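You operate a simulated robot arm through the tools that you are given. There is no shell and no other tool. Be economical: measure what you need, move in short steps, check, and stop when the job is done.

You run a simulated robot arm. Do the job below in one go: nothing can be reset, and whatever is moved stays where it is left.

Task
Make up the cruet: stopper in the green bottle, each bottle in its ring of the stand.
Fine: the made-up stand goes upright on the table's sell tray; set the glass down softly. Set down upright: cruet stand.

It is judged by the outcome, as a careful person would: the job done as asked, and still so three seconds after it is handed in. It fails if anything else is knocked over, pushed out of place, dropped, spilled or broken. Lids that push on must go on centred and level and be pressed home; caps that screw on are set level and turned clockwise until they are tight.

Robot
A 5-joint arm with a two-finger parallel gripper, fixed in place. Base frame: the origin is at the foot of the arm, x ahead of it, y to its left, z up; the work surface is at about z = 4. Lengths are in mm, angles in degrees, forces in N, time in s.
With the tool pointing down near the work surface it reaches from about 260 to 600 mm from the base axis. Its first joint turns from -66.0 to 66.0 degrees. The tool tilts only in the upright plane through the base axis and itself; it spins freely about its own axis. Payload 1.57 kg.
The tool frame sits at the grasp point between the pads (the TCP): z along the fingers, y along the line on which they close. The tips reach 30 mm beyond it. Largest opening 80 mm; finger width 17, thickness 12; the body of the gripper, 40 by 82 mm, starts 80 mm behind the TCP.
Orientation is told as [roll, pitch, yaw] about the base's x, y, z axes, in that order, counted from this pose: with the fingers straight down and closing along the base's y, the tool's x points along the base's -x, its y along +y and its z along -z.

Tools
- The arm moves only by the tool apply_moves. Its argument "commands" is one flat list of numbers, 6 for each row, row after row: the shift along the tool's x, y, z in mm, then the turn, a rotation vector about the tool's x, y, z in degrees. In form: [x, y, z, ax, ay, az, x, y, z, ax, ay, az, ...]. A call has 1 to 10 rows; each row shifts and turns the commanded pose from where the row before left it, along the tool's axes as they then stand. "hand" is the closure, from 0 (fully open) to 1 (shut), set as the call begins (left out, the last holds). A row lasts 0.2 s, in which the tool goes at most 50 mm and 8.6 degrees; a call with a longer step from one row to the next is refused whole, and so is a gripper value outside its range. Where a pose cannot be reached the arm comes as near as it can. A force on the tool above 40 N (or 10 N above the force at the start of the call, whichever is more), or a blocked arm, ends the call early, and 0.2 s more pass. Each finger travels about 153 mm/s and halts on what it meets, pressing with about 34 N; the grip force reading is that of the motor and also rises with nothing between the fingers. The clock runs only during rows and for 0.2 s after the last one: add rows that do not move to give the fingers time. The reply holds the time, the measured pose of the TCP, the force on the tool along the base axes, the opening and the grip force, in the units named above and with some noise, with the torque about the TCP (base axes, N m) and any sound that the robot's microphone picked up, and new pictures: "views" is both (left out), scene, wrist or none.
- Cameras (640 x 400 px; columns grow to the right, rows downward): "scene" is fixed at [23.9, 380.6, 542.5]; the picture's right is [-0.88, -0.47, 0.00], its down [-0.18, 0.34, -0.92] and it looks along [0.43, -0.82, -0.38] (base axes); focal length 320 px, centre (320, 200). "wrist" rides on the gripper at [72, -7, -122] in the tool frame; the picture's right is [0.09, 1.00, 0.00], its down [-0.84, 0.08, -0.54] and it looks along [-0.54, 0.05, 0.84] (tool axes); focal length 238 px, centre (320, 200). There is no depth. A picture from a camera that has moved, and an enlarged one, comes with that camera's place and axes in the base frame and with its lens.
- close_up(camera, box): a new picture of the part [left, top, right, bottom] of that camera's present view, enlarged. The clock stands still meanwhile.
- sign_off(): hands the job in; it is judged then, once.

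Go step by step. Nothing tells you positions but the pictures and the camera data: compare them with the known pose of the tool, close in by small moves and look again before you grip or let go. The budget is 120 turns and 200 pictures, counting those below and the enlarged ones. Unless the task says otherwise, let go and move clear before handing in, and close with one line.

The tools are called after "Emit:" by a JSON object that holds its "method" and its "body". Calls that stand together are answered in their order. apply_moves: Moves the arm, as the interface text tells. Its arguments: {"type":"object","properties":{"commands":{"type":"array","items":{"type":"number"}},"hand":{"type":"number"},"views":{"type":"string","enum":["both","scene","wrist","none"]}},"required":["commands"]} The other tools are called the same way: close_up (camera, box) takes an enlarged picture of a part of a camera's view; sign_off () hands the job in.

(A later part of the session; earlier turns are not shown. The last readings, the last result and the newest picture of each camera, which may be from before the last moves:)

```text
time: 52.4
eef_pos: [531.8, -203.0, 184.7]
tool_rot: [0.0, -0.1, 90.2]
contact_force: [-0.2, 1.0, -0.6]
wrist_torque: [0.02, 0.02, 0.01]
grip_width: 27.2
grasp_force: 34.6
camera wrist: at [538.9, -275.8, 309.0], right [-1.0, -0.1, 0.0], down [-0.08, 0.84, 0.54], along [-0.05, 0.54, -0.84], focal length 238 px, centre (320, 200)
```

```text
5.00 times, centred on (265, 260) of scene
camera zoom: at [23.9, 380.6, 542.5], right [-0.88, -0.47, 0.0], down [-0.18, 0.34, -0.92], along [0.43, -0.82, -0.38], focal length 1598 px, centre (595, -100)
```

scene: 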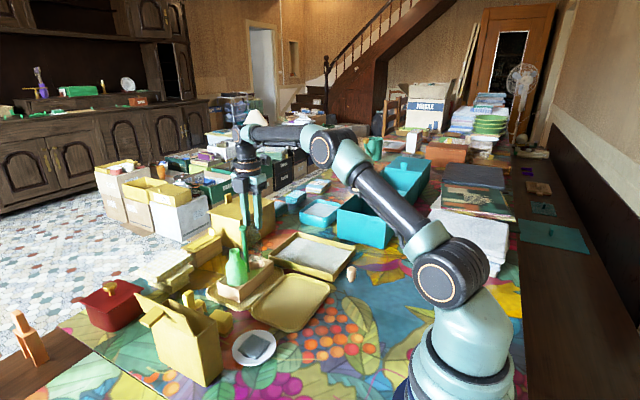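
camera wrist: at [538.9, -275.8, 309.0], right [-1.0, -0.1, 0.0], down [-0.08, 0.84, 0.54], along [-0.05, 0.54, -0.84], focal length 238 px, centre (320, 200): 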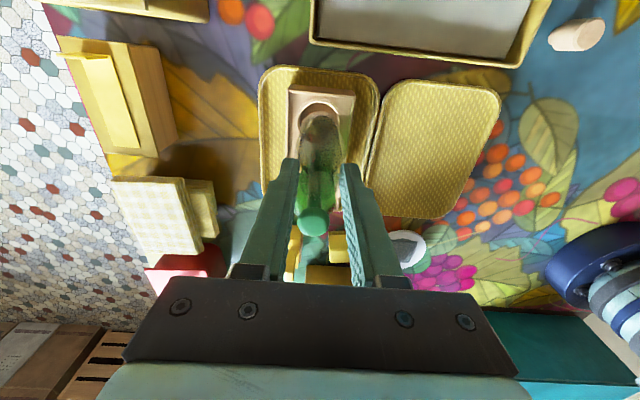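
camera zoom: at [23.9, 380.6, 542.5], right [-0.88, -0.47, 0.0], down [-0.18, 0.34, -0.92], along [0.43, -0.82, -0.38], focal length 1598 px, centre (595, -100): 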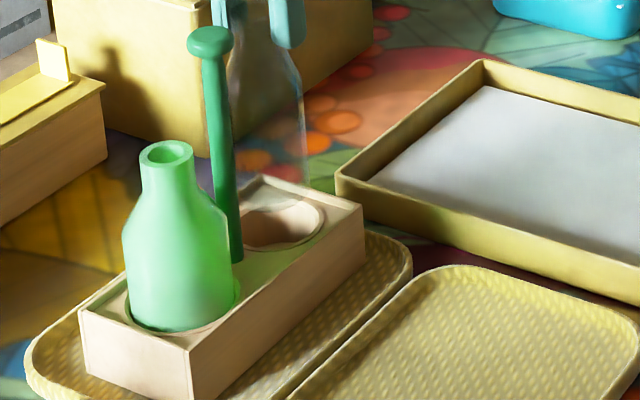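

Emit:
{"method": "apply_moves", "body": {"commands": [2.5, 0, 0, 0, 0, 0, 0, 0, 8, 0, 0, 0, 0, 0, 6, 0, 0, 0, 0, 0, 0, 0, 0, 0], "views": "none"}}

Emit:
{"method": "close_up", "body": {"camera": "wrist", "box": [270, 85, 370, 155]}}

Emit:
{"method": "close_up", "body": {"camera": "scene", "box": [240, 230, 300, 280]}}

```text
time: 53.4
eef_pos: [532.6, -204.9, 171.4]
tool_rot: [0.0, 0.0, 90.4]
contact_force: [-0.1, -0.4, -1.5]
wrist_torque: [-0.03, -0.02, 0.0]
grip_width: 27.1
grasp_force: 34.1
```

```text
5.71 times, centred on (320, 120) of wrist
camera zoom: at [540.3, -277.4, 294.7], right [-1.0, -0.1, 0.0], down [-0.08, 0.84, 0.54], along [-0.05, 0.54, -0.84], focal length 1362 px, centre (320, 657)
```

zoom: 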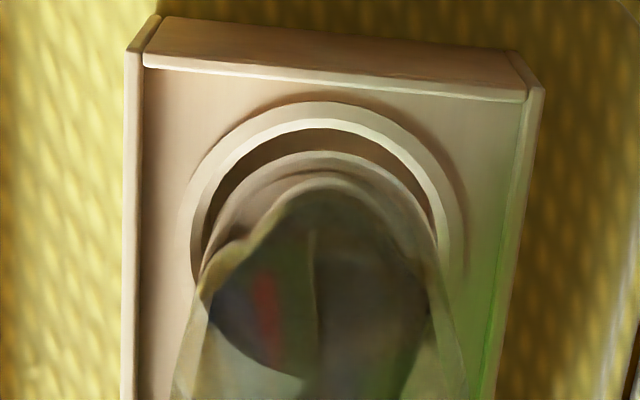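

```text
8.00 times, centred on (270, 255) of scene
camera zoom: at [23.9, 380.6, 542.5], right [-0.88, -0.47, 0.0], down [-0.18, 0.34, -0.92], along [0.43, -0.82, -0.38], focal length 2558 px, centre (720, -240)
```

zoom: 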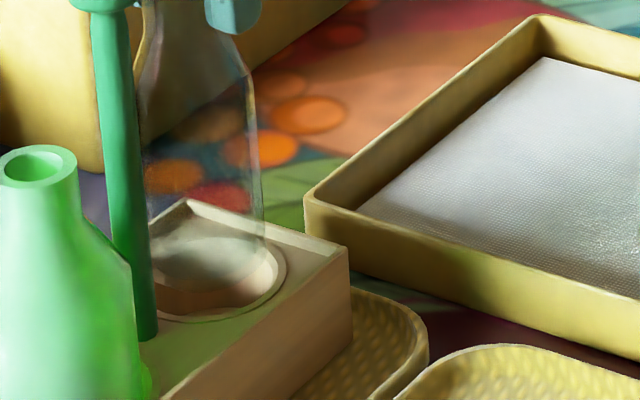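

Emit:
{"method": "apply_moves", "body": {"commands": [1.2, 0, 0, 0, 0, 0, 0, 0, 5, 0, 0, 0, 0, 0, 0, 0, 0, 0], "views": "none"}}

Emit:
{"method": "close_up", "body": {"camera": "wrist", "box": [270, 85, 370, 155]}}

Emit:
{"method": "close_up", "body": {"camera": "scene", "box": [245, 245, 290, 280]}}

```text
time: 54.2
eef_pos: [532.0, -207.4, 166.7]
tool_rot: [0.0, 0.0, 90.2]
contact_force: [-0.2, -0.4, -1.6]
wrist_torque: [0.01, 0.01, -0.02]
grip_width: 27.3
grasp_force: 34.1
```

```text
5.71 times, centred on (320, 120) of wrist
camera zoom: at [540.5, -279.2, 290.2], right [-1.0, -0.1, 0.0], down [-0.08, 0.84, 0.54], along [-0.05, 0.54, -0.84], focal length 1362 px, centre (320, 657)
```

zoom: 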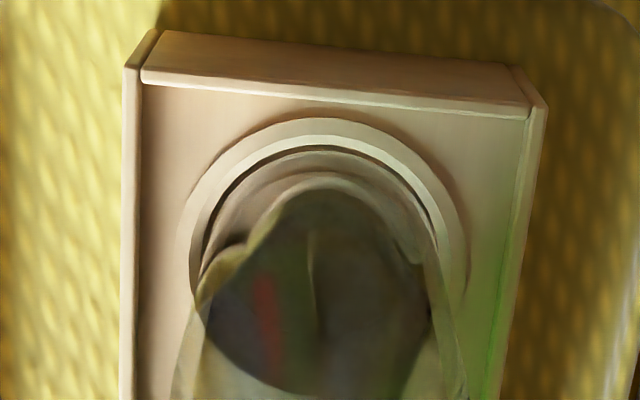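

```text
11.43 times, centred on (268, 262) of scene
camera zoom: at [23.9, 380.6, 542.5], right [-0.88, -0.47, 0.0], down [-0.18, 0.34, -0.92], along [0.43, -0.82, -0.38], focal length 3654 px, centre (920, -514)
```

zoom: 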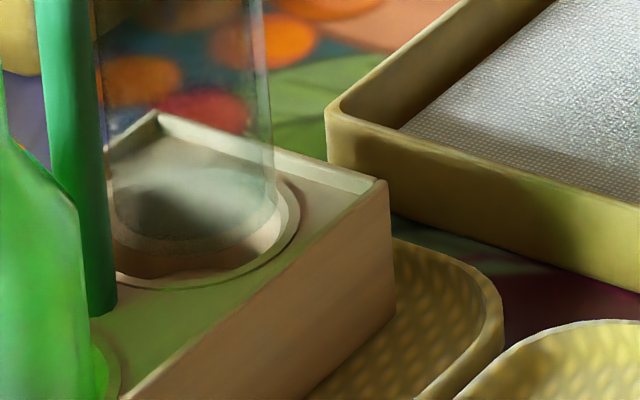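

Emit:
{"method": "apply_moves", "body": {"commands": [-0.8, 0, 0, 0, 0, 0, 0, 0, 3, 0, 0, 0, 0, 0, 0, 0, 0, 0], "views": "none"}}

Emit:
{"method": "close_up", "body": {"camera": "wrist", "box": [270, 85, 370, 155]}}

Emit:
{"method": "close_up", "body": {"camera": "scene", "box": [245, 245, 290, 280]}}

```text
time: 55.0
eef_pos: [531.6, -206.3, 163.2]
tool_rot: [0.0, -0.1, 90.5]
contact_force: [-0.3, -0.5, -1.8]
wrist_torque: [0.01, 0.0, 0.02]
grip_width: 27.2
grasp_force: 33.7
```

```text
5.71 times, centred on (320, 120) of wrist
camera zoom: at [539.7, -278.1, 287.1], right [-1.0, -0.1, 0.0], down [-0.08, 0.84, 0.54], along [-0.05, 0.54, -0.84], focal length 1362 px, centre (320, 657)
```

zoom: 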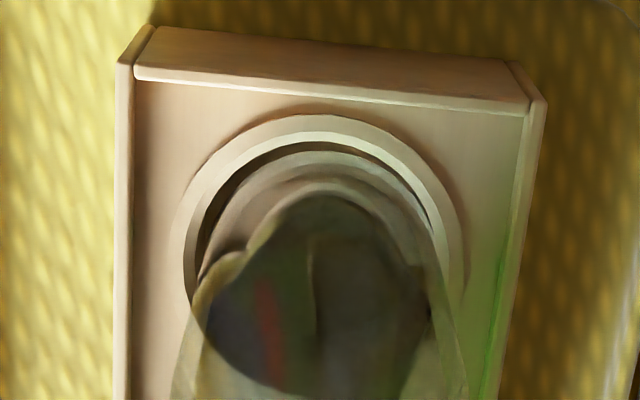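

```text
11.43 times, centred on (268, 262) of scene
camera zoom: at [23.9, 380.6, 542.5], right [-0.88, -0.47, 0.0], down [-0.18, 0.34, -0.92], along [0.43, -0.82, -0.38], focal length 3654 px, centre (920, -514)
```

zoom: 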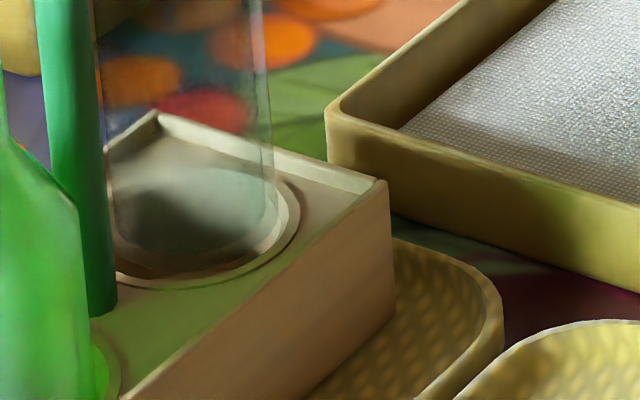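

Emit:
{"method": "apply_moves", "body": {"commands": [0, -0.5, 0, 0, 0, 0, 0, 0, 3, 0, 0, 0, 0, 0, 0, 0, 0, 0], "views": "none"}}

Emit:
{"method": "close_up", "body": {"camera": "wrist", "box": [270, 85, 370, 155]}}

Emit:
{"method": "close_up", "body": {"camera": "scene", "box": [245, 245, 290, 280]}}

```text
time: 55.8
eef_pos: [532.6, -206.6, 161.1]
tool_rot: [-0.1, 0.0, 90.3]
contact_force: [0.2, 0.8, -1.2]
wrist_torque: [0.0, 0.02, 0.02]
grip_width: 27.3
grasp_force: 33.6
```

```text
5.71 times, centred on (320, 120) of wrist
camera zoom: at [540.3, -278.7, 283.8], right [-1.0, -0.1, 0.0], down [-0.08, 0.84, 0.54], along [-0.05, 0.54, -0.84], focal length 1362 px, centre (320, 657)
```

zoom: 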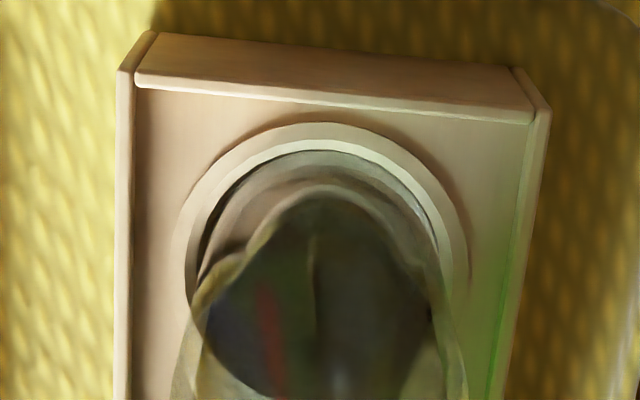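

```text
11.43 times, centred on (268, 262) of scene
camera zoom: at [23.9, 380.6, 542.5], right [-0.88, -0.47, 0.0], down [-0.18, 0.34, -0.92], along [0.43, -0.82, -0.38], focal length 3654 px, centre (920, -514)
```

zoom: 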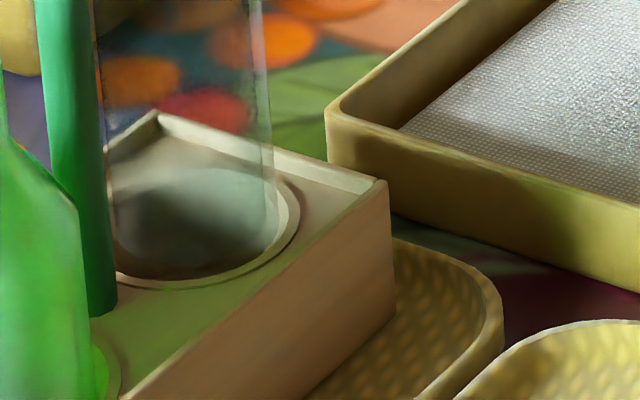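

Emit:
{"method": "apply_moves", "body": {"commands": [-0.5, 0, 0, 0, 0, 0, 0, 0, 2, 0, 0, 0, 0, 0, 0, 0, 0, 0], "views": "none"}}

Emit:
{"method": "apply_moves", "body": {"commands": [0, 0, 2, 0, 0, 0, 0, 0, 2, 0, 0, 0, 0, 0, 0, 0, 0, 0], "views": "none"}}

Emit:
{"method": "close_up", "body": {"camera": "wrist", "box": [270, 85, 370, 155]}}

Emit:
{"method": "close_up", "body": {"camera": "scene", "box": [245, 245, 290, 280]}}

```text
time: 56.6
eef_pos: [533.8, -205.7, 157.4]
tool_rot: [0.0, 0.1, 90.4]
contact_force: [0.7, -0.7, -0.7]
wrist_torque: [0.0, -0.03, -0.01]
grip_width: 27.2
grasp_force: 34.1
```

```text
time: 57.4
eef_pos: [532.4, -205.4, 153.5]
tool_rot: [0.0, 0.0, 90.3]
contact_force: [0.2, 0.0, -0.6]
wrist_torque: [0.01, -0.02, -0.02]
grip_width: 27.3
grasp_force: 33.5
```

```text
5.71 times, centred on (320, 120) of wrist
camera zoom: at [540.7, -278.3, 277.5], right [-1.0, -0.1, 0.0], down [-0.08, 0.84, 0.54], along [-0.05, 0.54, -0.84], focal length 1362 px, centre (320, 657)
```

zoom: 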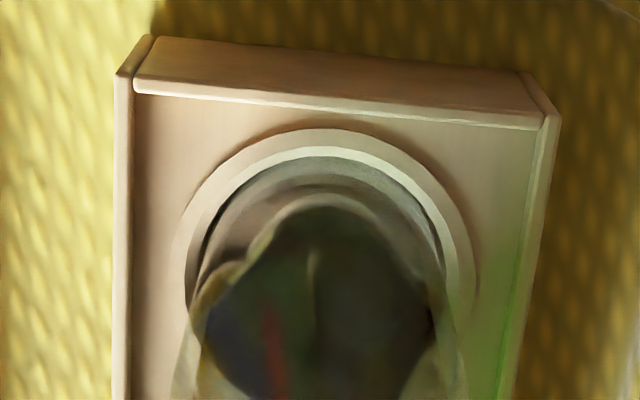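

```text
11.43 times, centred on (268, 262) of scene
camera zoom: at [23.9, 380.6, 542.5], right [-0.88, -0.47, 0.0], down [-0.18, 0.34, -0.92], along [0.43, -0.82, -0.38], focal length 3654 px, centre (920, -514)
```

zoom: 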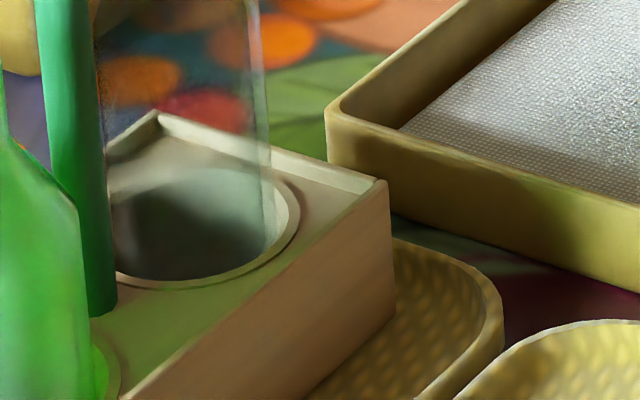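

Emit:
{"method": "apply_moves", "body": {"commands": [0, 0, 3, 0, 0, 0, 0, 0, 3, 0, 0, 0, 0, 0, 0, 0, 0, 0], "views": "none"}}

Emit:
{"method": "apply_moves", "body": {"commands": [0, 0, 3, 0, 0, 0, 0, 0, 3, 0, 0, 0, 0, 0, 0, 0, 0, 0], "views": "none"}}

Emit:
{"method": "apply_moves", "body": {"commands": [0, 0, 1.5, 0, 0, 0, 0, 0, 0, 0, 0, 0], "views": "none"}}

Emit:
{"method": "apply_moves", "body": {"commands": [0, 0, 1.2, 0, 0, 0, 0, 0, 0, 0, 0, 0], "views": "none"}}

```text
time: 58.2
eef_pos: [533.3, -205.3, 148.5]
tool_rot: [0.1, 0.0, 90.3]
contact_force: [0.2, 0.1, -0.6]
wrist_torque: [0.01, -0.01, 0.0]
grip_width: 27.2
grasp_force: 34.1
```

```text
time: 59.0
eef_pos: [532.4, -205.3, 141.0]
tool_rot: [0.0, 0.0, 90.4]
contact_force: [-0.3, -0.4, -1.9]
wrist_torque: [-0.02, 0.02, 0.03]
grip_width: 27.0
grasp_force: 34.5
```

```text
time: 59.6
eef_pos: [532.1, -205.4, 140.5]
tool_rot: [0.1, -0.1, 90.3]
contact_force: [0.1, -0.1, -1.5]
wrist_torque: [-0.03, 0.03, -0.03]
grip_width: 27.0
grasp_force: 34.4
```

```text
time: 60.2
eef_pos: [532.5, -204.6, 141.1]
tool_rot: [-0.1, 0.1, 90.2]
contact_force: [-0.9, -0.5, -2.8]
wrist_torque: [0.03, 0.03, -0.01]
grip_width: 27.2
grasp_force: 34.0
```

Emit:
{"method": "apply_moves", "body": {"commands": [0, 0, 1, 0, 0, 0, 0, 0, 0, 0, 0, 0], "views": "none"}}

Emit:
{"method": "apply_moves", "body": {"commands": [0, 0, 0.8, 0, 0, 0, 0, 0, 0, 0, 0, 0], "views": "none"}}

Emit:
{"method": "apply_moves", "body": {"commands": [0, 0, 0.7, 0, 0, 0, 0, 0, 0, 0, 0, 0], "views": "none"}}

```text
time: 60.8
eef_pos: [532.6, -204.7, 138.5]
tool_rot: [0.0, -0.1, 90.3]
contact_force: [0.3, -0.4, -1.6]
wrist_torque: [0.0, -0.01, -0.02]
grip_width: 27.3
grasp_force: 34.5
```

```text
time: 61.4
eef_pos: [533.2, -206.7, 139.2]
tool_rot: [0.0, 0.0, 90.4]
contact_force: [-3.9, 2.2, 7.4]
wrist_torque: [0.24, 0.17, 0.06]
grip_width: 27.2
grasp_force: 33.8
```

```text
time: 62.0
eef_pos: [533.2, -204.9, 138.6]
tool_rot: [-0.1, 0.1, 90.3]
contact_force: [-8.0, 1.1, 22.0]
wrist_torque: [0.32, 0.22, 0.07]
grip_width: 27.1
grasp_force: 34.2
```

On the floor. I ease off, open and rise.

Emit:
{"method": "apply_moves", "body": {"commands": [0, 0, -1.3, 0, 0, 0, 0, 0, 0, 0, 0, 0], "views": "none"}}

Emit:
{"method": "close_up", "body": {"camera": "scene", "box": [210, 210, 310, 300]}}

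```text
time: 62.6
eef_pos: [533.4, -205.5, 138.4]
tool_rot: [-0.1, 0.0, 90.4]
contact_force: [-3.3, -4.1, 11.6]
wrist_torque: [-0.44, -0.14, 0.05]
grip_width: 27.2
grasp_force: 34.3
```

```text
4.44 times, centred on (260, 255) of scene
camera zoom: at [23.9, 380.6, 542.4], right [-0.88, -0.47, 0.0], down [-0.18, 0.34, -0.92], along [0.43, -0.82, -0.38], focal length 1421 px, centre (587, -44)
```

zoom: 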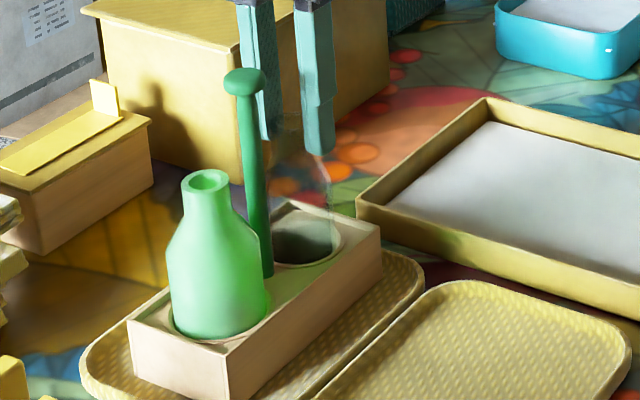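

Emit:
{"method": "apply_moves", "body": {"commands": [0, 0, 0, 0, 0, 0, 0, 0, 0, 0, 0, 0, 0, 0, 0, 0, 0, 0], "hand": 0.3, "views": "none"}}

Emit:
{"method": "apply_moves", "body": {"commands": [0, 0, -15, 0, 0, 0, 0, 0, -35, 0, 0, 0, 0, 0, -35, 0, 0, 0, 0, 0, 0, 0, 0, 0]}}

Emit:
{"method": "close_up", "body": {"camera": "scene", "box": [210, 210, 310, 300]}}

Emit:
{"method": "close_up", "body": {"camera": "wrist", "box": [260, 60, 380, 220]}}

```text
time: 63.4
eef_pos: [533.2, -204.0, 138.7]
tool_rot: [0.0, 0.1, 90.3]
contact_force: [-0.6, -0.3, 0.4]
wrist_torque: [-0.01, -0.01, -0.01]
grip_width: 56.0
grasp_force: 0.2
```

```text
time: 64.4
eef_pos: [534.2, -205.0, 222.8]
tool_rot: [0.0, 0.0, 90.3]
contact_force: [0.0, 0.0, -1.0]
wrist_torque: [-0.03, 0.0, 0.0]
grip_width: 55.7
grasp_force: 0.1
camera wrist: at [541.2, -277.2, 346.5], right [-1.0, -0.1, 0.0], down [-0.08, 0.84, 0.54], along [-0.05, 0.54, -0.84], focal length 238 px, centre (320, 200)
```

scene: 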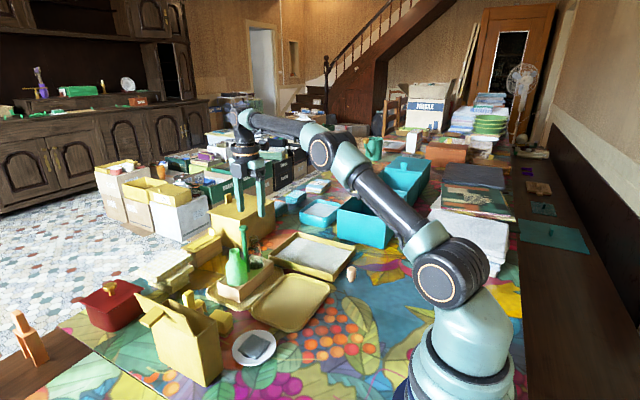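
wrist: 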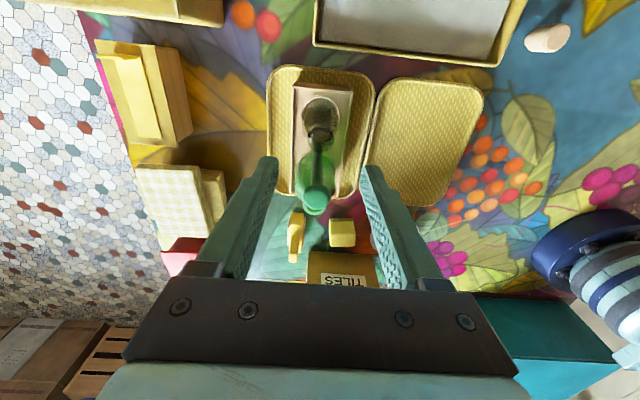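

```text
4.44 times, centred on (260, 255) of scene
camera zoom: at [23.9, 380.6, 542.5], right [-0.88, -0.47, 0.0], down [-0.18, 0.34, -0.92], along [0.43, -0.82, -0.38], focal length 1421 px, centre (587, -44)
```

zoom: 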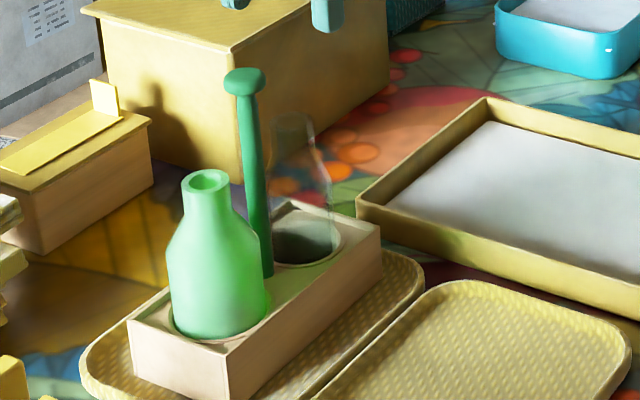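

```text
2.50 times, centred on (320, 140) of wrist
camera zoom: at [541.2, -277.2, 346.5], right [-1.0, -0.1, 0.0], down [-0.08, 0.84, 0.54], along [-0.05, 0.54, -0.84], focal length 596 px, centre (320, 350)
```

zoom: 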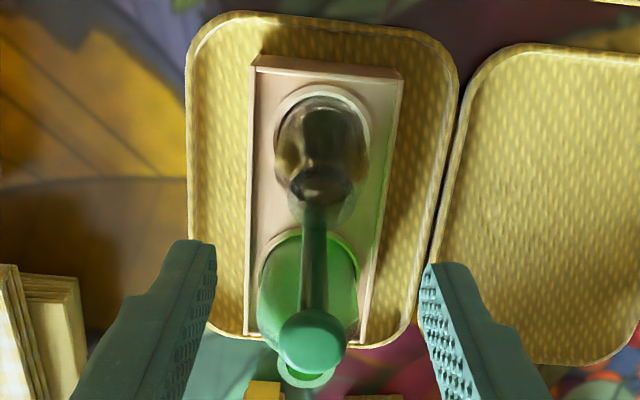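

Both bottles are in their rings. Now to the stopper.

Emit:
{"method": "apply_moves", "body": {"commands": [17, 40, 0, 0, 0, 0, 17, 40, 0, 0, 0, 0, 17, 41, 0, 0, 0, 0, 17, 41, 0, 0, 0, 0, 18, 41, 0, 0, 0, 0, 18, 41, 0, 0, 0, 0, 0, 0, 30, 0, 0, 0, 0, 0, 30, 0, 0, 0, 0, 0, 0, 0, 0, 0], "hand": 0.3}}

Emit:
{"method": "close_up", "body": {"camera": "wrist", "box": [260, 100, 380, 220]}}

Emit:
{"method": "close_up", "body": {"camera": "scene", "box": [330, 250, 370, 290]}}

```text
time: 66.4
eef_pos: [287.6, -308.5, 164.3]
tool_rot: [0.0, 0.0, 90.3]
contact_force: [0.4, -0.9, 0.7]
wrist_torque: [0.0, 0.01, -0.02]
grip_width: 56.2
grasp_force: 0.0
camera wrist: at [294.8, -381.0, 286.7], right [-1.0, -0.1, 0.0], down [-0.08, 0.84, 0.54], along [-0.05, 0.54, -0.84], focal length 238 px, centre (320, 200)
```

scene: 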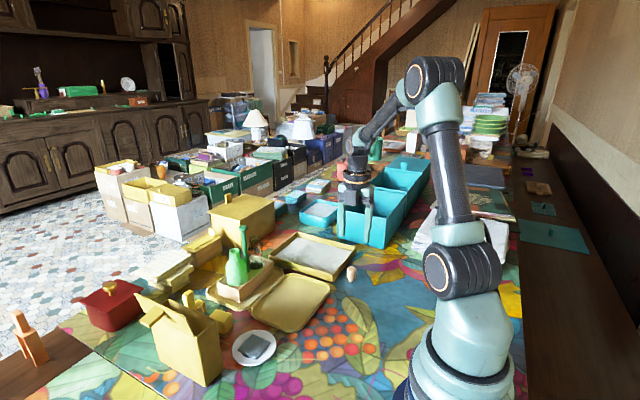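
wrist: 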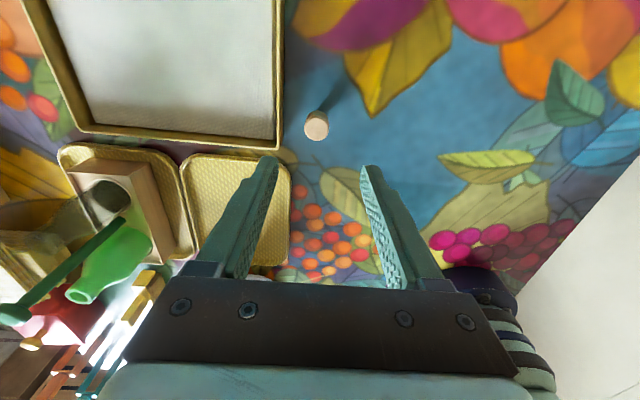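

```text
3.33 times, centred on (320, 160) of wrist
camera zoom: at [294.8, -381.0, 286.7], right [-1.0, -0.1, 0.0], down [-0.08, 0.84, 0.54], along [-0.05, 0.54, -0.84], focal length 794 px, centre (320, 333)
```

zoom: 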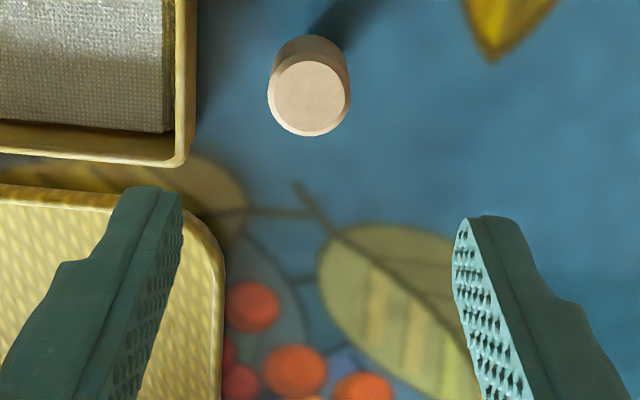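

```text
10.00 times, centred on (350, 270) of scene
camera zoom: at [23.9, 380.6, 542.5], right [-0.88, -0.47, 0.0], down [-0.18, 0.34, -0.92], along [0.43, -0.82, -0.38], focal length 3197 px, centre (20, -500)
```

zoom: 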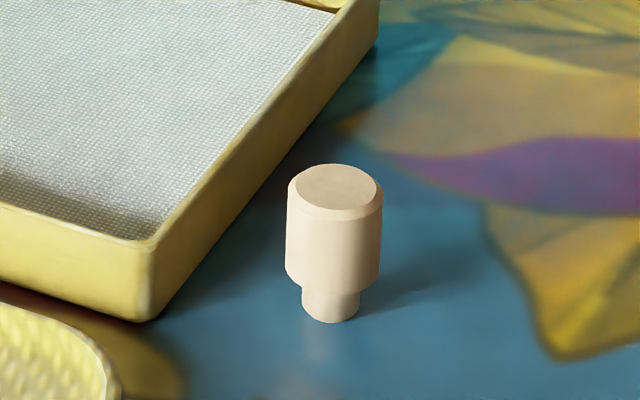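

Emit:
{"method": "apply_moves", "body": {"commands": [1, -3.5, 30, 0, 0, 0, 0, 0, 35, 0, 0, 0, 0, 0, 32, 0, 0, 0, 0, 0, 0, 0, 0, 0], "views": "none"}}

Emit:
{"method": "close_up", "body": {"camera": "wrist", "box": [260, 110, 380, 230]}}

Emit:
{"method": "close_up", "body": {"camera": "scene", "box": [320, 230, 380, 290]}}

```text
time: 67.4
eef_pos: [291.1, -310.0, 67.7]
tool_rot: [0.1, 0.0, 90.2]
contact_force: [0.3, 0.2, 0.2]
wrist_torque: [-0.03, 0.03, 0.01]
grip_width: 55.9
grasp_force: 0.1
```

```text
3.33 times, centred on (320, 170) of wrist
camera zoom: at [298.6, -383.3, 190.2], right [-1.0, -0.1, 0.0], down [-0.08, 0.84, 0.54], along [-0.05, 0.54, -0.84], focal length 794 px, centre (320, 300)
```

zoom: 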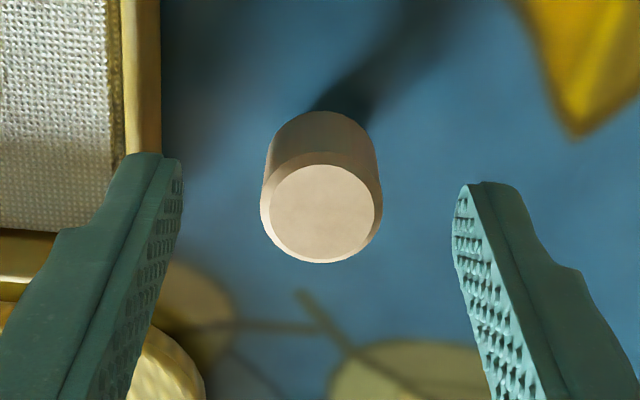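

```text
6.67 times, centred on (350, 260) of scene
camera zoom: at [23.9, 380.6, 542.5], right [-0.88, -0.47, 0.0], down [-0.18, 0.34, -0.92], along [0.43, -0.82, -0.38], focal length 2131 px, centre (120, -200)
```

zoom: 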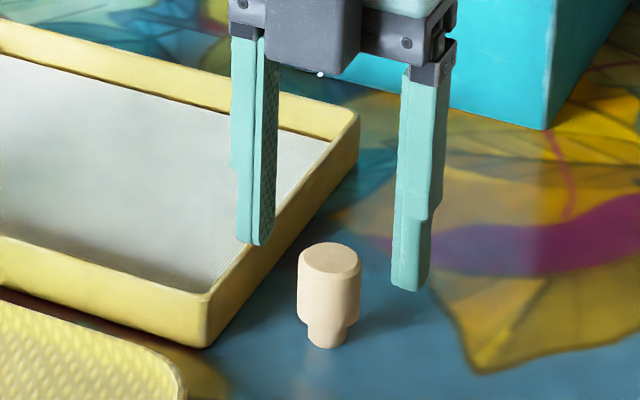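

Emit:
{"method": "apply_moves", "body": {"commands": [-1.5, 0, 0, 0, 0, 0, 0, 0, 10, 0, 0, 0, 0, 0, 9, 0, 0, 0, 0, 0, 0, 0, 0, 0], "hand": 0.55, "views": "wrist"}}

Emit:
{"method": "close_up", "body": {"camera": "scene", "box": [320, 230, 380, 290]}}

```text
time: 68.4
eef_pos: [291.2, -309.6, 46.4]
tool_rot: [0.0, -0.1, 90.4]
contact_force: [0.6, -0.3, 0.4]
wrist_torque: [-0.01, -0.03, 0.03]
grip_width: 35.9
grasp_force: 0.1
camera wrist: at [299.8, -382.4, 170.8], right [-1.0, -0.1, 0.0], down [-0.08, 0.84, 0.54], along [-0.05, 0.54, -0.84], focal length 238 px, centre (320, 200)
```

wrist: 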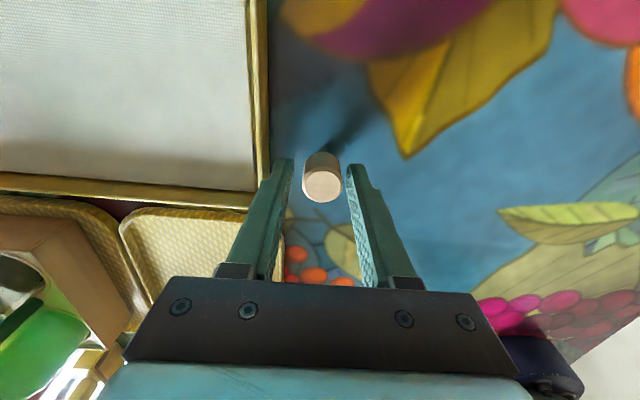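

```text
6.67 times, centred on (350, 260) of scene
camera zoom: at [23.9, 380.6, 542.5], right [-0.88, -0.47, 0.0], down [-0.18, 0.34, -0.92], along [0.43, -0.82, -0.38], focal length 2131 px, centre (120, -200)
```

zoom: 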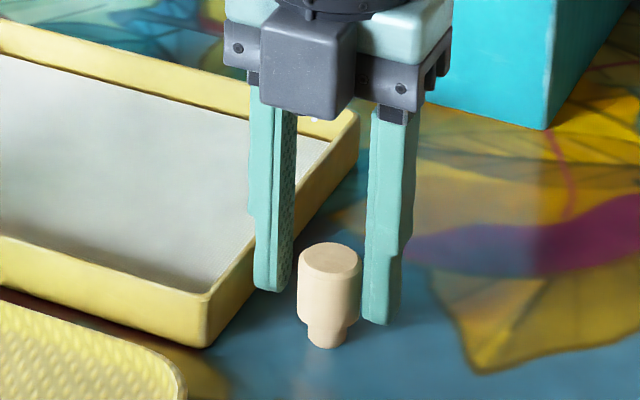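

Emit:
{"method": "apply_moves", "body": {"commands": [-1.5, 1, 0, 0, 0, 0, 0, 0, 0, 0, 0, 0], "views": "none"}}

Emit:
{"method": "apply_moves", "body": {"commands": [0, 0, 0, 0, 0, 0, 0, 0, 0, 0, 0, 0, 0, 0, 0, 0, 0, 0], "hand": 0.8, "views": "none"}}

Emit:
{"method": "apply_moves", "body": {"commands": [0, 0, -10, 0, 0, 0, 0, 0, -30, 0, 0, 0, 0, 0, -30, 0, 0, 0, 0, 0, 0, 0, 0, 0]}}

Emit:
{"method": "close_up", "body": {"camera": "wrist", "box": [280, 140, 360, 220]}}

Emit:
{"method": "close_up", "body": {"camera": "scene", "box": [320, 200, 380, 260]}}

```text
time: 69.0
eef_pos: [291.0, -308.8, 47.3]
tool_rot: [0.0, 0.0, 90.4]
contact_force: [0.4, -1.3, -0.3]
wrist_torque: [0.01, 0.01, 0.01]
grip_width: 36.0
grasp_force: 0.2
```

```text
time: 69.8
eef_pos: [291.0, -308.3, 49.0]
tool_rot: [0.0, 0.1, 90.4]
contact_force: [-0.1, -0.3, 0.5]
wrist_torque: [-0.04, 0.03, 0.0]
grip_width: 18.6
grasp_force: 32.8
```

```text
time: 70.8
eef_pos: [291.6, -309.3, 118.0]
tool_rot: [-0.1, 0.0, 90.5]
contact_force: [0.4, -0.1, 0.5]
wrist_torque: [0.01, 0.0, 0.0]
grip_width: 18.4
grasp_force: 32.9
camera wrist: at [299.3, -381.7, 241.0], right [-1.0, -0.1, 0.0], down [-0.08, 0.84, 0.54], along [-0.05, 0.54, -0.84], focal length 238 px, centre (320, 200)
```

scene: 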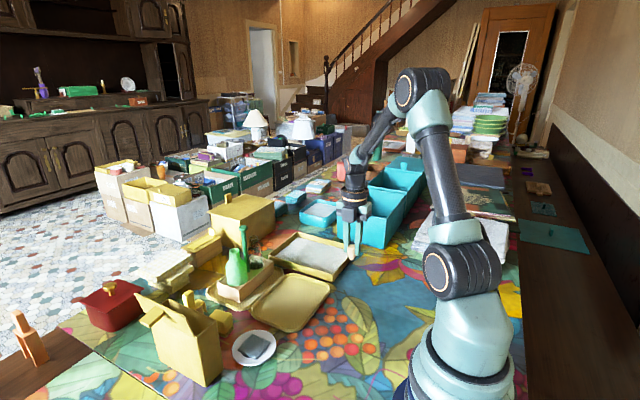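
wrist: 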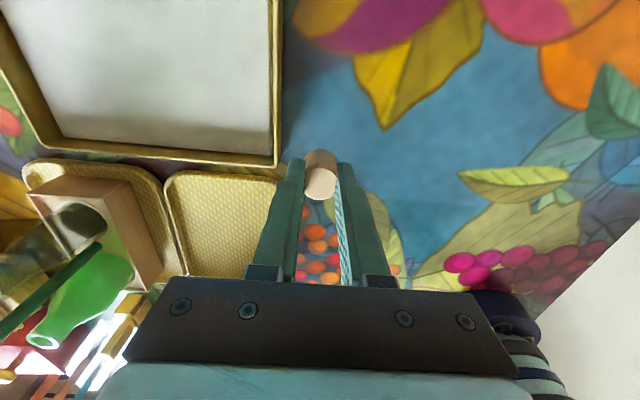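

```text
5.00 times, centred on (320, 180) of wrist
camera zoom: at [299.3, -381.7, 241.0], right [-1.0, -0.1, 0.0], down [-0.08, 0.84, 0.54], along [-0.05, 0.54, -0.84], focal length 1192 px, centre (320, 300)
```

zoom: 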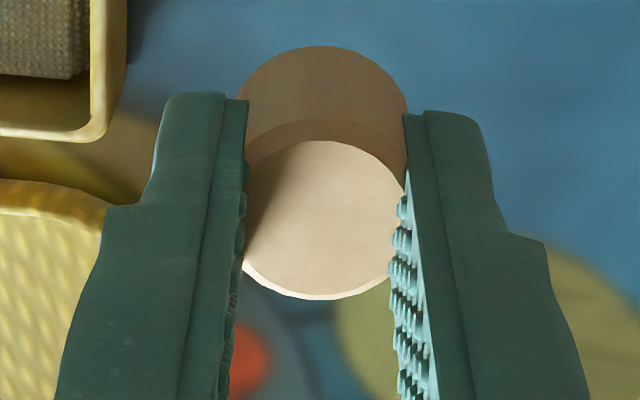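

```text
6.67 times, centred on (350, 230) of scene
camera zoom: at [23.9, 380.6, 542.5], right [-0.88, -0.47, 0.0], down [-0.18, 0.34, -0.92], along [0.43, -0.82, -0.38], focal length 2131 px, centre (120, 0)
```

zoom: 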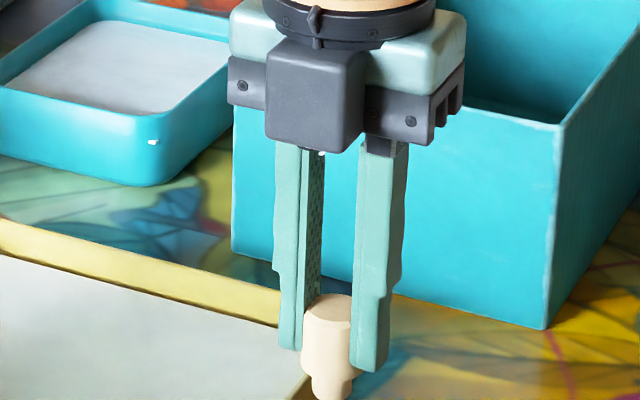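

Emit:
{"method": "close_up", "body": {"camera": "scene", "box": [338, 235, 368, 265]}}

Emit:
{"method": "close_up", "body": {"camera": "wrist", "box": [295, 140, 345, 210]}}

```text
13.33 times, centred on (353, 250) of scene
camera zoom: at [23.9, 380.6, 542.5], right [-0.88, -0.47, 0.0], down [-0.18, 0.34, -0.92], along [0.43, -0.82, -0.38], focal length 4263 px, centre (-120, -467)
```

zoom: 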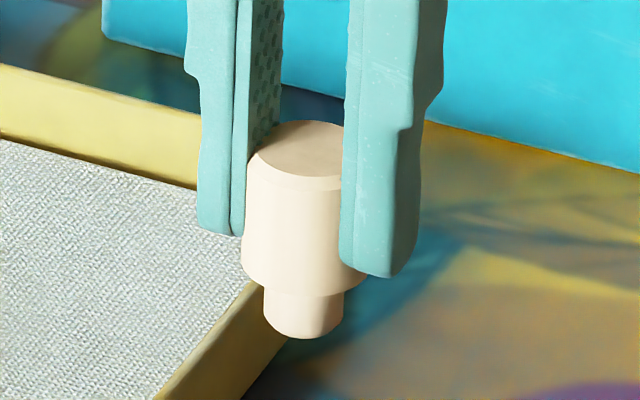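

```text
5.71 times, centred on (320, 175) of wrist
camera zoom: at [299.3, -381.7, 241.0], right [-1.0, -0.1, 0.0], down [-0.08, 0.84, 0.54], along [-0.05, 0.54, -0.84], focal length 1362 px, centre (320, 343)
```

zoom: 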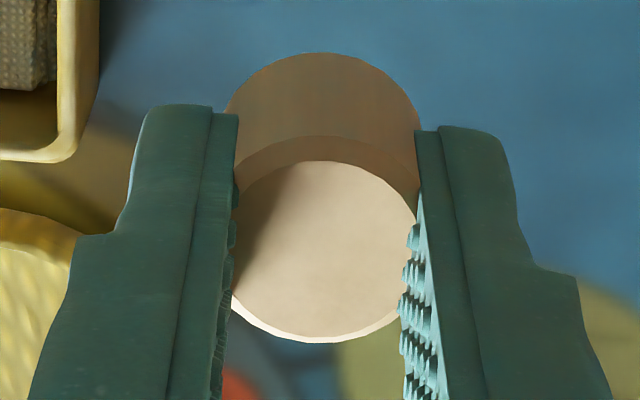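

The stopper is held upright. I carry it high to above the green bottle.

Emit:
{"method": "apply_moves", "body": {"commands": [0, 0, -40, 0, 0, 0, 0, 0, -40, 0, 0, 0, 0, 0, -36, 0, 0, 0, -26, -34, 0, 0, 0, 0, -26, -34, 0, 0, 0, 0, -26, -34, 0, 0, 0, 0, -26, -34, 0, 0, 0, 0, -26, -34, 0, 0, 0, 0, -26, -34, 0, 0, 0, 0], "views": "none"}}

Emit:
{"method": "apply_moves", "body": {"commands": [-25, -34, 0, 0, 0, 0, 0, 0, 0, 0, 0, 0]}}

Emit:
{"method": "close_up", "body": {"camera": "wrist", "box": [270, 120, 370, 220]}}

Emit:
{"method": "close_up", "body": {"camera": "scene", "box": [210, 190, 290, 290]}}

```text
time: 72.8
eef_pos: [495.3, -150.9, 232.8]
tool_rot: [0.0, 0.0, 90.3]
contact_force: [-0.1, 0.3, 0.9]
wrist_torque: [0.03, 0.0, -0.03]
grip_width: 18.4
grasp_force: 32.5
```

```text
time: 73.4
eef_pos: [530.3, -125.2, 234.4]
tool_rot: [0.0, 0.0, 90.4]
contact_force: [-0.1, -0.1, -0.2]
wrist_torque: [0.0, 0.02, 0.0]
grip_width: 18.5
grasp_force: 32.8
camera wrist: at [537.5, -197.8, 358.4], right [-1.0, -0.1, 0.0], down [-0.08, 0.84, 0.54], along [-0.05, 0.54, -0.84], focal length 238 px, centre (320, 200)
```

scene: 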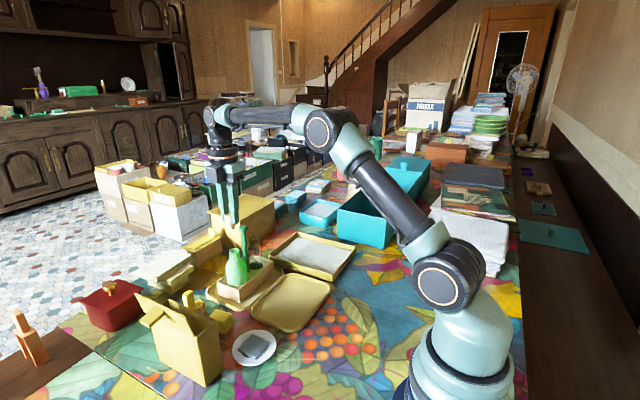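
wrist: 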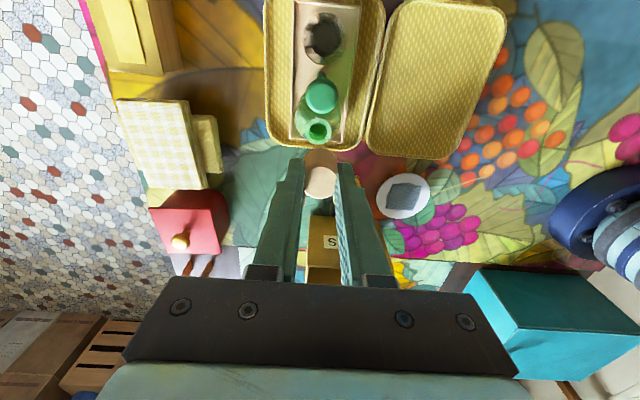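

```text
4.00 times, centred on (320, 170) of wrist
camera zoom: at [537.5, -197.8, 358.4], right [-1.0, -0.1, 0.0], down [-0.08, 0.84, 0.54], along [-0.05, 0.54, -0.84], focal length 953 px, centre (320, 320)
```

zoom: 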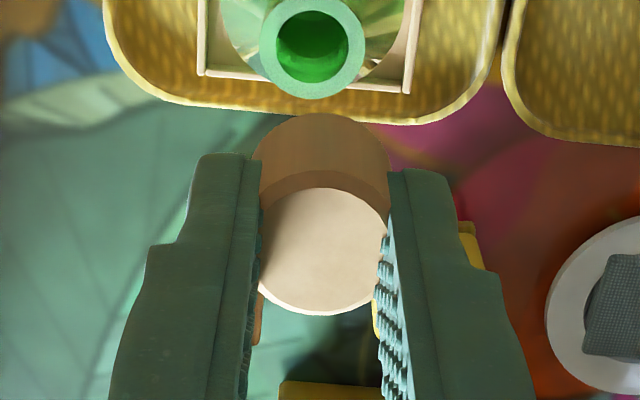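

```text
4.00 times, centred on (250, 240) of scene
camera zoom: at [23.9, 380.6, 542.5], right [-0.88, -0.47, 0.0], down [-0.18, 0.34, -0.92], along [0.43, -0.82, -0.38], focal length 1279 px, centre (600, 40)
```

zoom: 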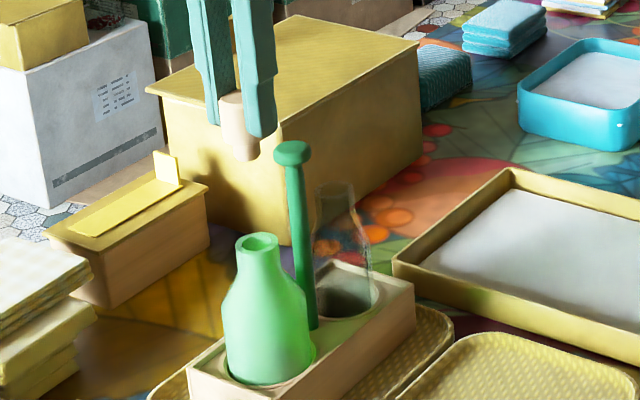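

Emit:
{"method": "apply_moves", "body": {"commands": [1, -1.7, 0, 0, 0, 0, 0, 0, 25, 0, 0, 0, 0, 0, 18, 0, 0, 0, 0, 0, 0, 0, 0, 0], "views": "none"}}

Emit:
{"method": "close_up", "body": {"camera": "wrist", "box": [280, 120, 360, 200]}}

Emit:
{"method": "close_up", "body": {"camera": "scene", "box": [215, 215, 265, 275]}}

```text
time: 74.4
eef_pos: [532.1, -126.6, 192.2]
tool_rot: [0.0, 0.0, 90.3]
contact_force: [-0.1, 0.1, -0.6]
wrist_torque: [0.01, -0.03, -0.02]
grip_width: 18.4
grasp_force: 32.8
```

```text
5.00 times, centred on (320, 160) of wrist
camera zoom: at [538.8, -200.1, 314.9], right [-1.0, -0.1, 0.0], down [-0.08, 0.84, 0.54], along [-0.05, 0.54, -0.84], focal length 1192 px, centre (320, 400)
```

zoom: 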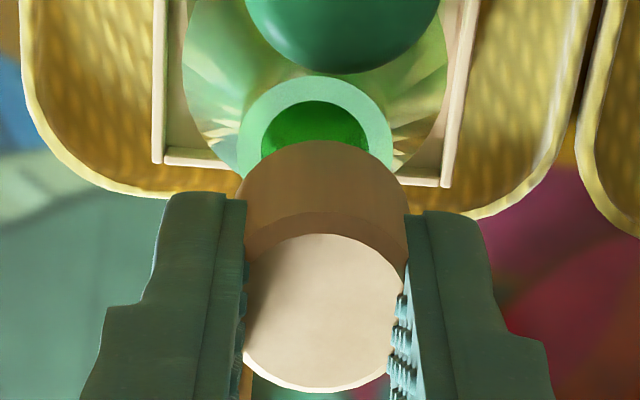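

```text
6.67 times, centred on (240, 245) of scene
camera zoom: at [23.9, 380.6, 542.5], right [-0.88, -0.47, 0.0], down [-0.18, 0.34, -0.92], along [0.43, -0.82, -0.38], focal length 2131 px, centre (853, -100)
```

zoom: 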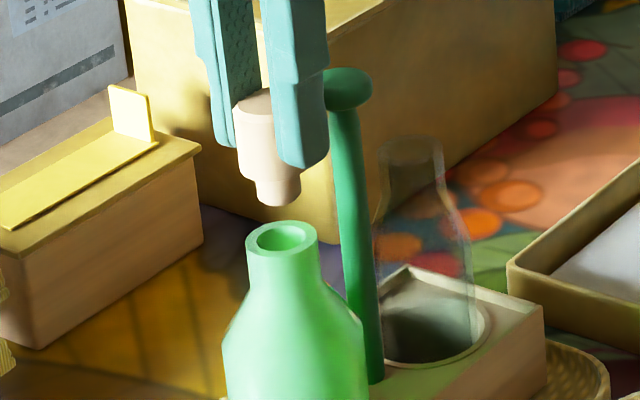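

Emit:
{"method": "apply_moves", "body": {"commands": [0, -1.1, 0, 0, 0, 0, 0, 0, 14, 0, 0, 0, 0, 0, 0, 0, 0, 0], "views": "none"}}

Emit:
{"method": "close_up", "body": {"camera": "wrist", "box": [280, 120, 360, 200]}}

Emit:
{"method": "close_up", "body": {"camera": "scene", "box": [220, 225, 255, 260]}}

```text
time: 75.2
eef_pos: [531.3, -126.4, 177.0]
tool_rot: [-0.1, 0.0, 90.4]
contact_force: [0.5, 0.0, -0.7]
wrist_torque: [-0.01, -0.02, 0.0]
grip_width: 18.3
grasp_force: 32.7
```

```text
5.00 times, centred on (320, 160) of wrist
camera zoom: at [538.9, -199.7, 300.5], right [-1.0, -0.1, 0.0], down [-0.08, 0.84, 0.54], along [-0.05, 0.54, -0.84], focal length 1192 px, centre (320, 400)
```

zoom: 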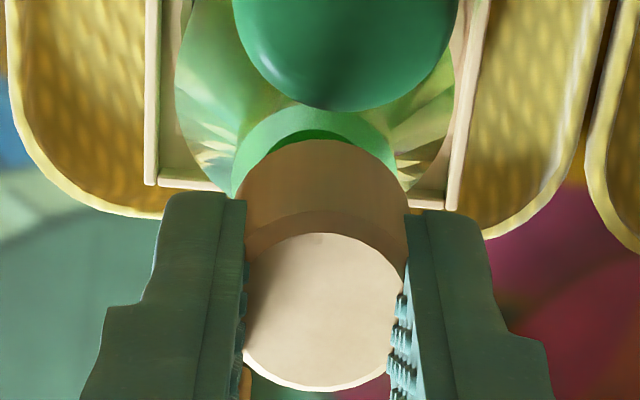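

```text
11.43 times, centred on (238, 242) of scene
camera zoom: at [23.9, 380.6, 542.5], right [-0.88, -0.47, 0.0], down [-0.18, 0.34, -0.92], along [0.43, -0.82, -0.38], focal length 3654 px, centre (1263, -286)
```

zoom: 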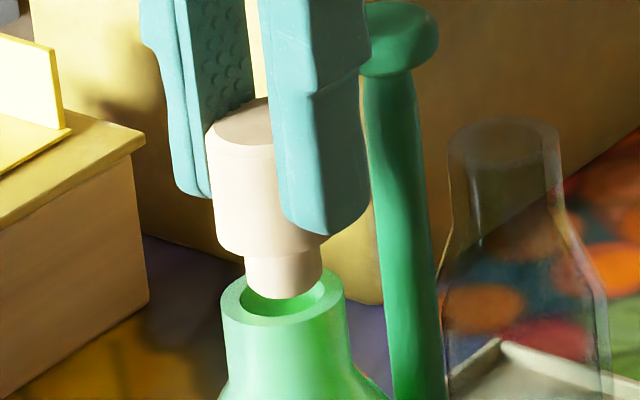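

Emit:
{"method": "apply_moves", "body": {"commands": [0, -1.2, 0, 0, 0, 0, 0, 0, 0, 0, 0, 0], "views": "none"}}

Emit:
{"method": "close_up", "body": {"camera": "wrist", "box": [280, 120, 360, 200]}}

Emit:
{"method": "close_up", "body": {"camera": "scene", "box": [220, 225, 255, 260]}}

```text
time: 75.8
eef_pos: [534.0, -127.6, 176.8]
tool_rot: [-0.1, 0.0, 90.4]
contact_force: [-0.5, -0.1, -0.3]
wrist_torque: [-0.02, 0.0, 0.0]
grip_width: 18.3
grasp_force: 32.7
```

```text
5.00 times, centred on (320, 160) of wrist
camera zoom: at [540.6, -199.6, 300.5], right [-1.0, -0.1, 0.0], down [-0.08, 0.84, 0.54], along [-0.05, 0.54, -0.84], focal length 1192 px, centre (320, 400)
```

zoom: 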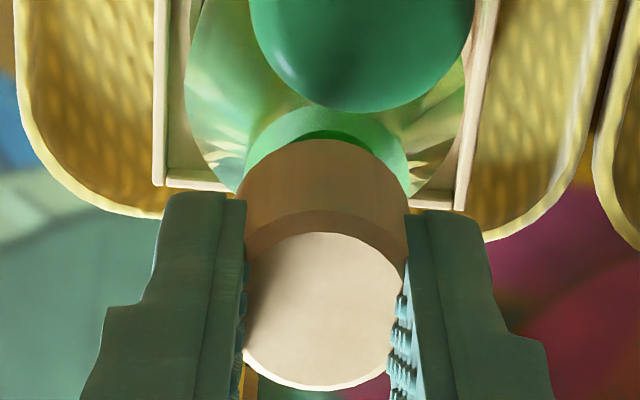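

```text
11.43 times, centred on (238, 242) of scene
camera zoom: at [23.9, 380.6, 542.5], right [-0.88, -0.47, 0.0], down [-0.18, 0.34, -0.92], along [0.43, -0.82, -0.38], focal length 3654 px, centre (1263, -286)
```

zoom: 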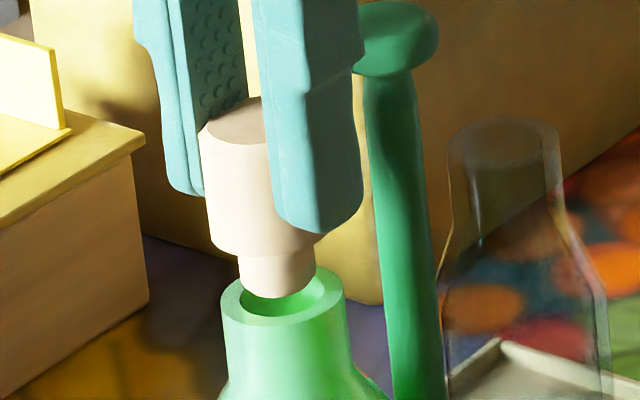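

Emit:
{"method": "apply_moves", "body": {"commands": [1.0, 0.6, 0, 0, 0, 0, 0, 0, 0, 0, 0, 0], "views": "none"}}

Emit:
{"method": "close_up", "body": {"camera": "wrist", "box": [280, 120, 360, 200]}}

Emit:
{"method": "close_up", "body": {"camera": "scene", "box": [220, 225, 255, 260]}}

```text
time: 76.4
eef_pos: [531.4, -127.3, 178.7]
tool_rot: [0.1, 0.0, 90.3]
contact_force: [0.5, -0.5, -0.4]
wrist_torque: [0.0, -0.02, 0.02]
grip_width: 18.2
grasp_force: 33.2
```

```text
5.00 times, centred on (320, 160) of wrist
camera zoom: at [539.5, -200.4, 300.2], right [-1.0, -0.1, 0.0], down [-0.08, 0.84, 0.54], along [-0.05, 0.54, -0.84], focal length 1192 px, centre (320, 400)
```

zoom: 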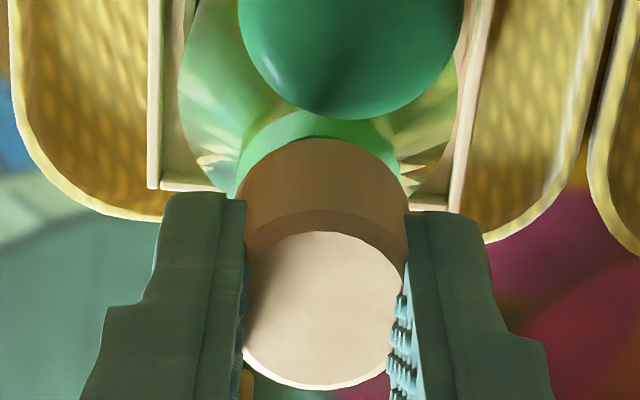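

```text
11.43 times, centred on (238, 242) of scene
camera zoom: at [23.9, 380.6, 542.5], right [-0.88, -0.47, 0.0], down [-0.18, 0.34, -0.92], along [0.43, -0.82, -0.38], focal length 3654 px, centre (1263, -286)
```

zoom: 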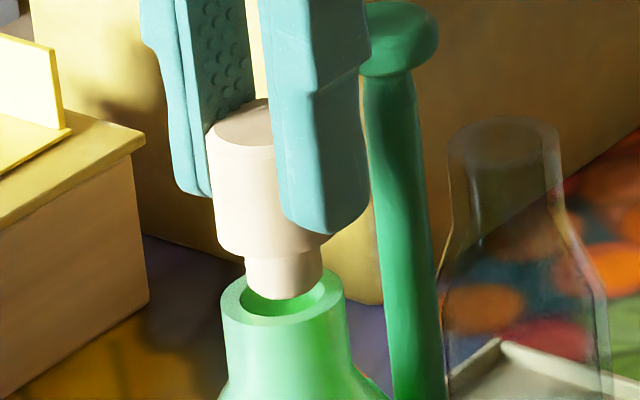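

Emit:
{"method": "apply_moves", "body": {"commands": [0.3, -0.3, 0, 0, 0, 0, 0, 0, 3, 0, 0, 0, 0, 0, 0, 0, 0, 0], "views": "none"}}

Emit:
{"method": "close_up", "body": {"camera": "scene", "box": [220, 225, 255, 260]}}

Emit:
{"method": "close_up", "body": {"camera": "wrist", "box": [280, 120, 360, 200]}}

```text
time: 77.2
eef_pos: [532.6, -127.7, 173.5]
tool_rot: [0.0, -0.1, 90.4]
contact_force: [-0.4, 0.9, 0.4]
wrist_torque: [0.01, 0.02, -0.01]
grip_width: 18.2
grasp_force: 32.5
```

```text
11.43 times, centred on (238, 242) of scene
camera zoom: at [23.9, 380.6, 542.5], right [-0.88, -0.47, 0.0], down [-0.18, 0.34, -0.92], along [0.43, -0.82, -0.38], focal length 3654 px, centre (1263, -286)
```

zoom: 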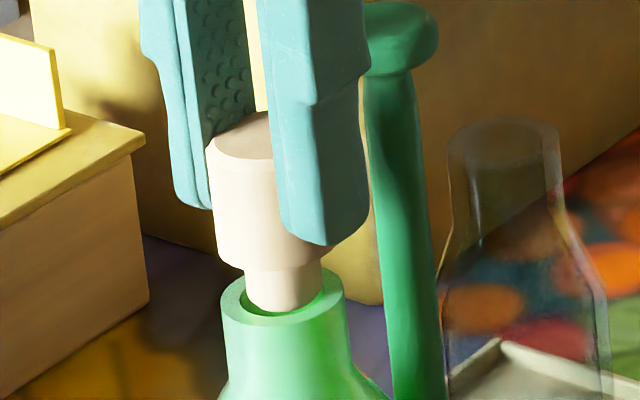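

```text
5.00 times, centred on (320, 160) of wrist
camera zoom: at [540.0, -200.5, 297.2], right [-1.0, -0.1, 0.0], down [-0.08, 0.84, 0.54], along [-0.05, 0.54, -0.84], focal length 1192 px, centre (320, 400)
```

zoom: 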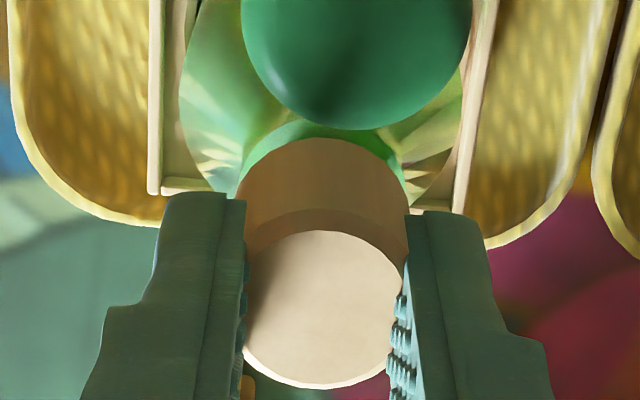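

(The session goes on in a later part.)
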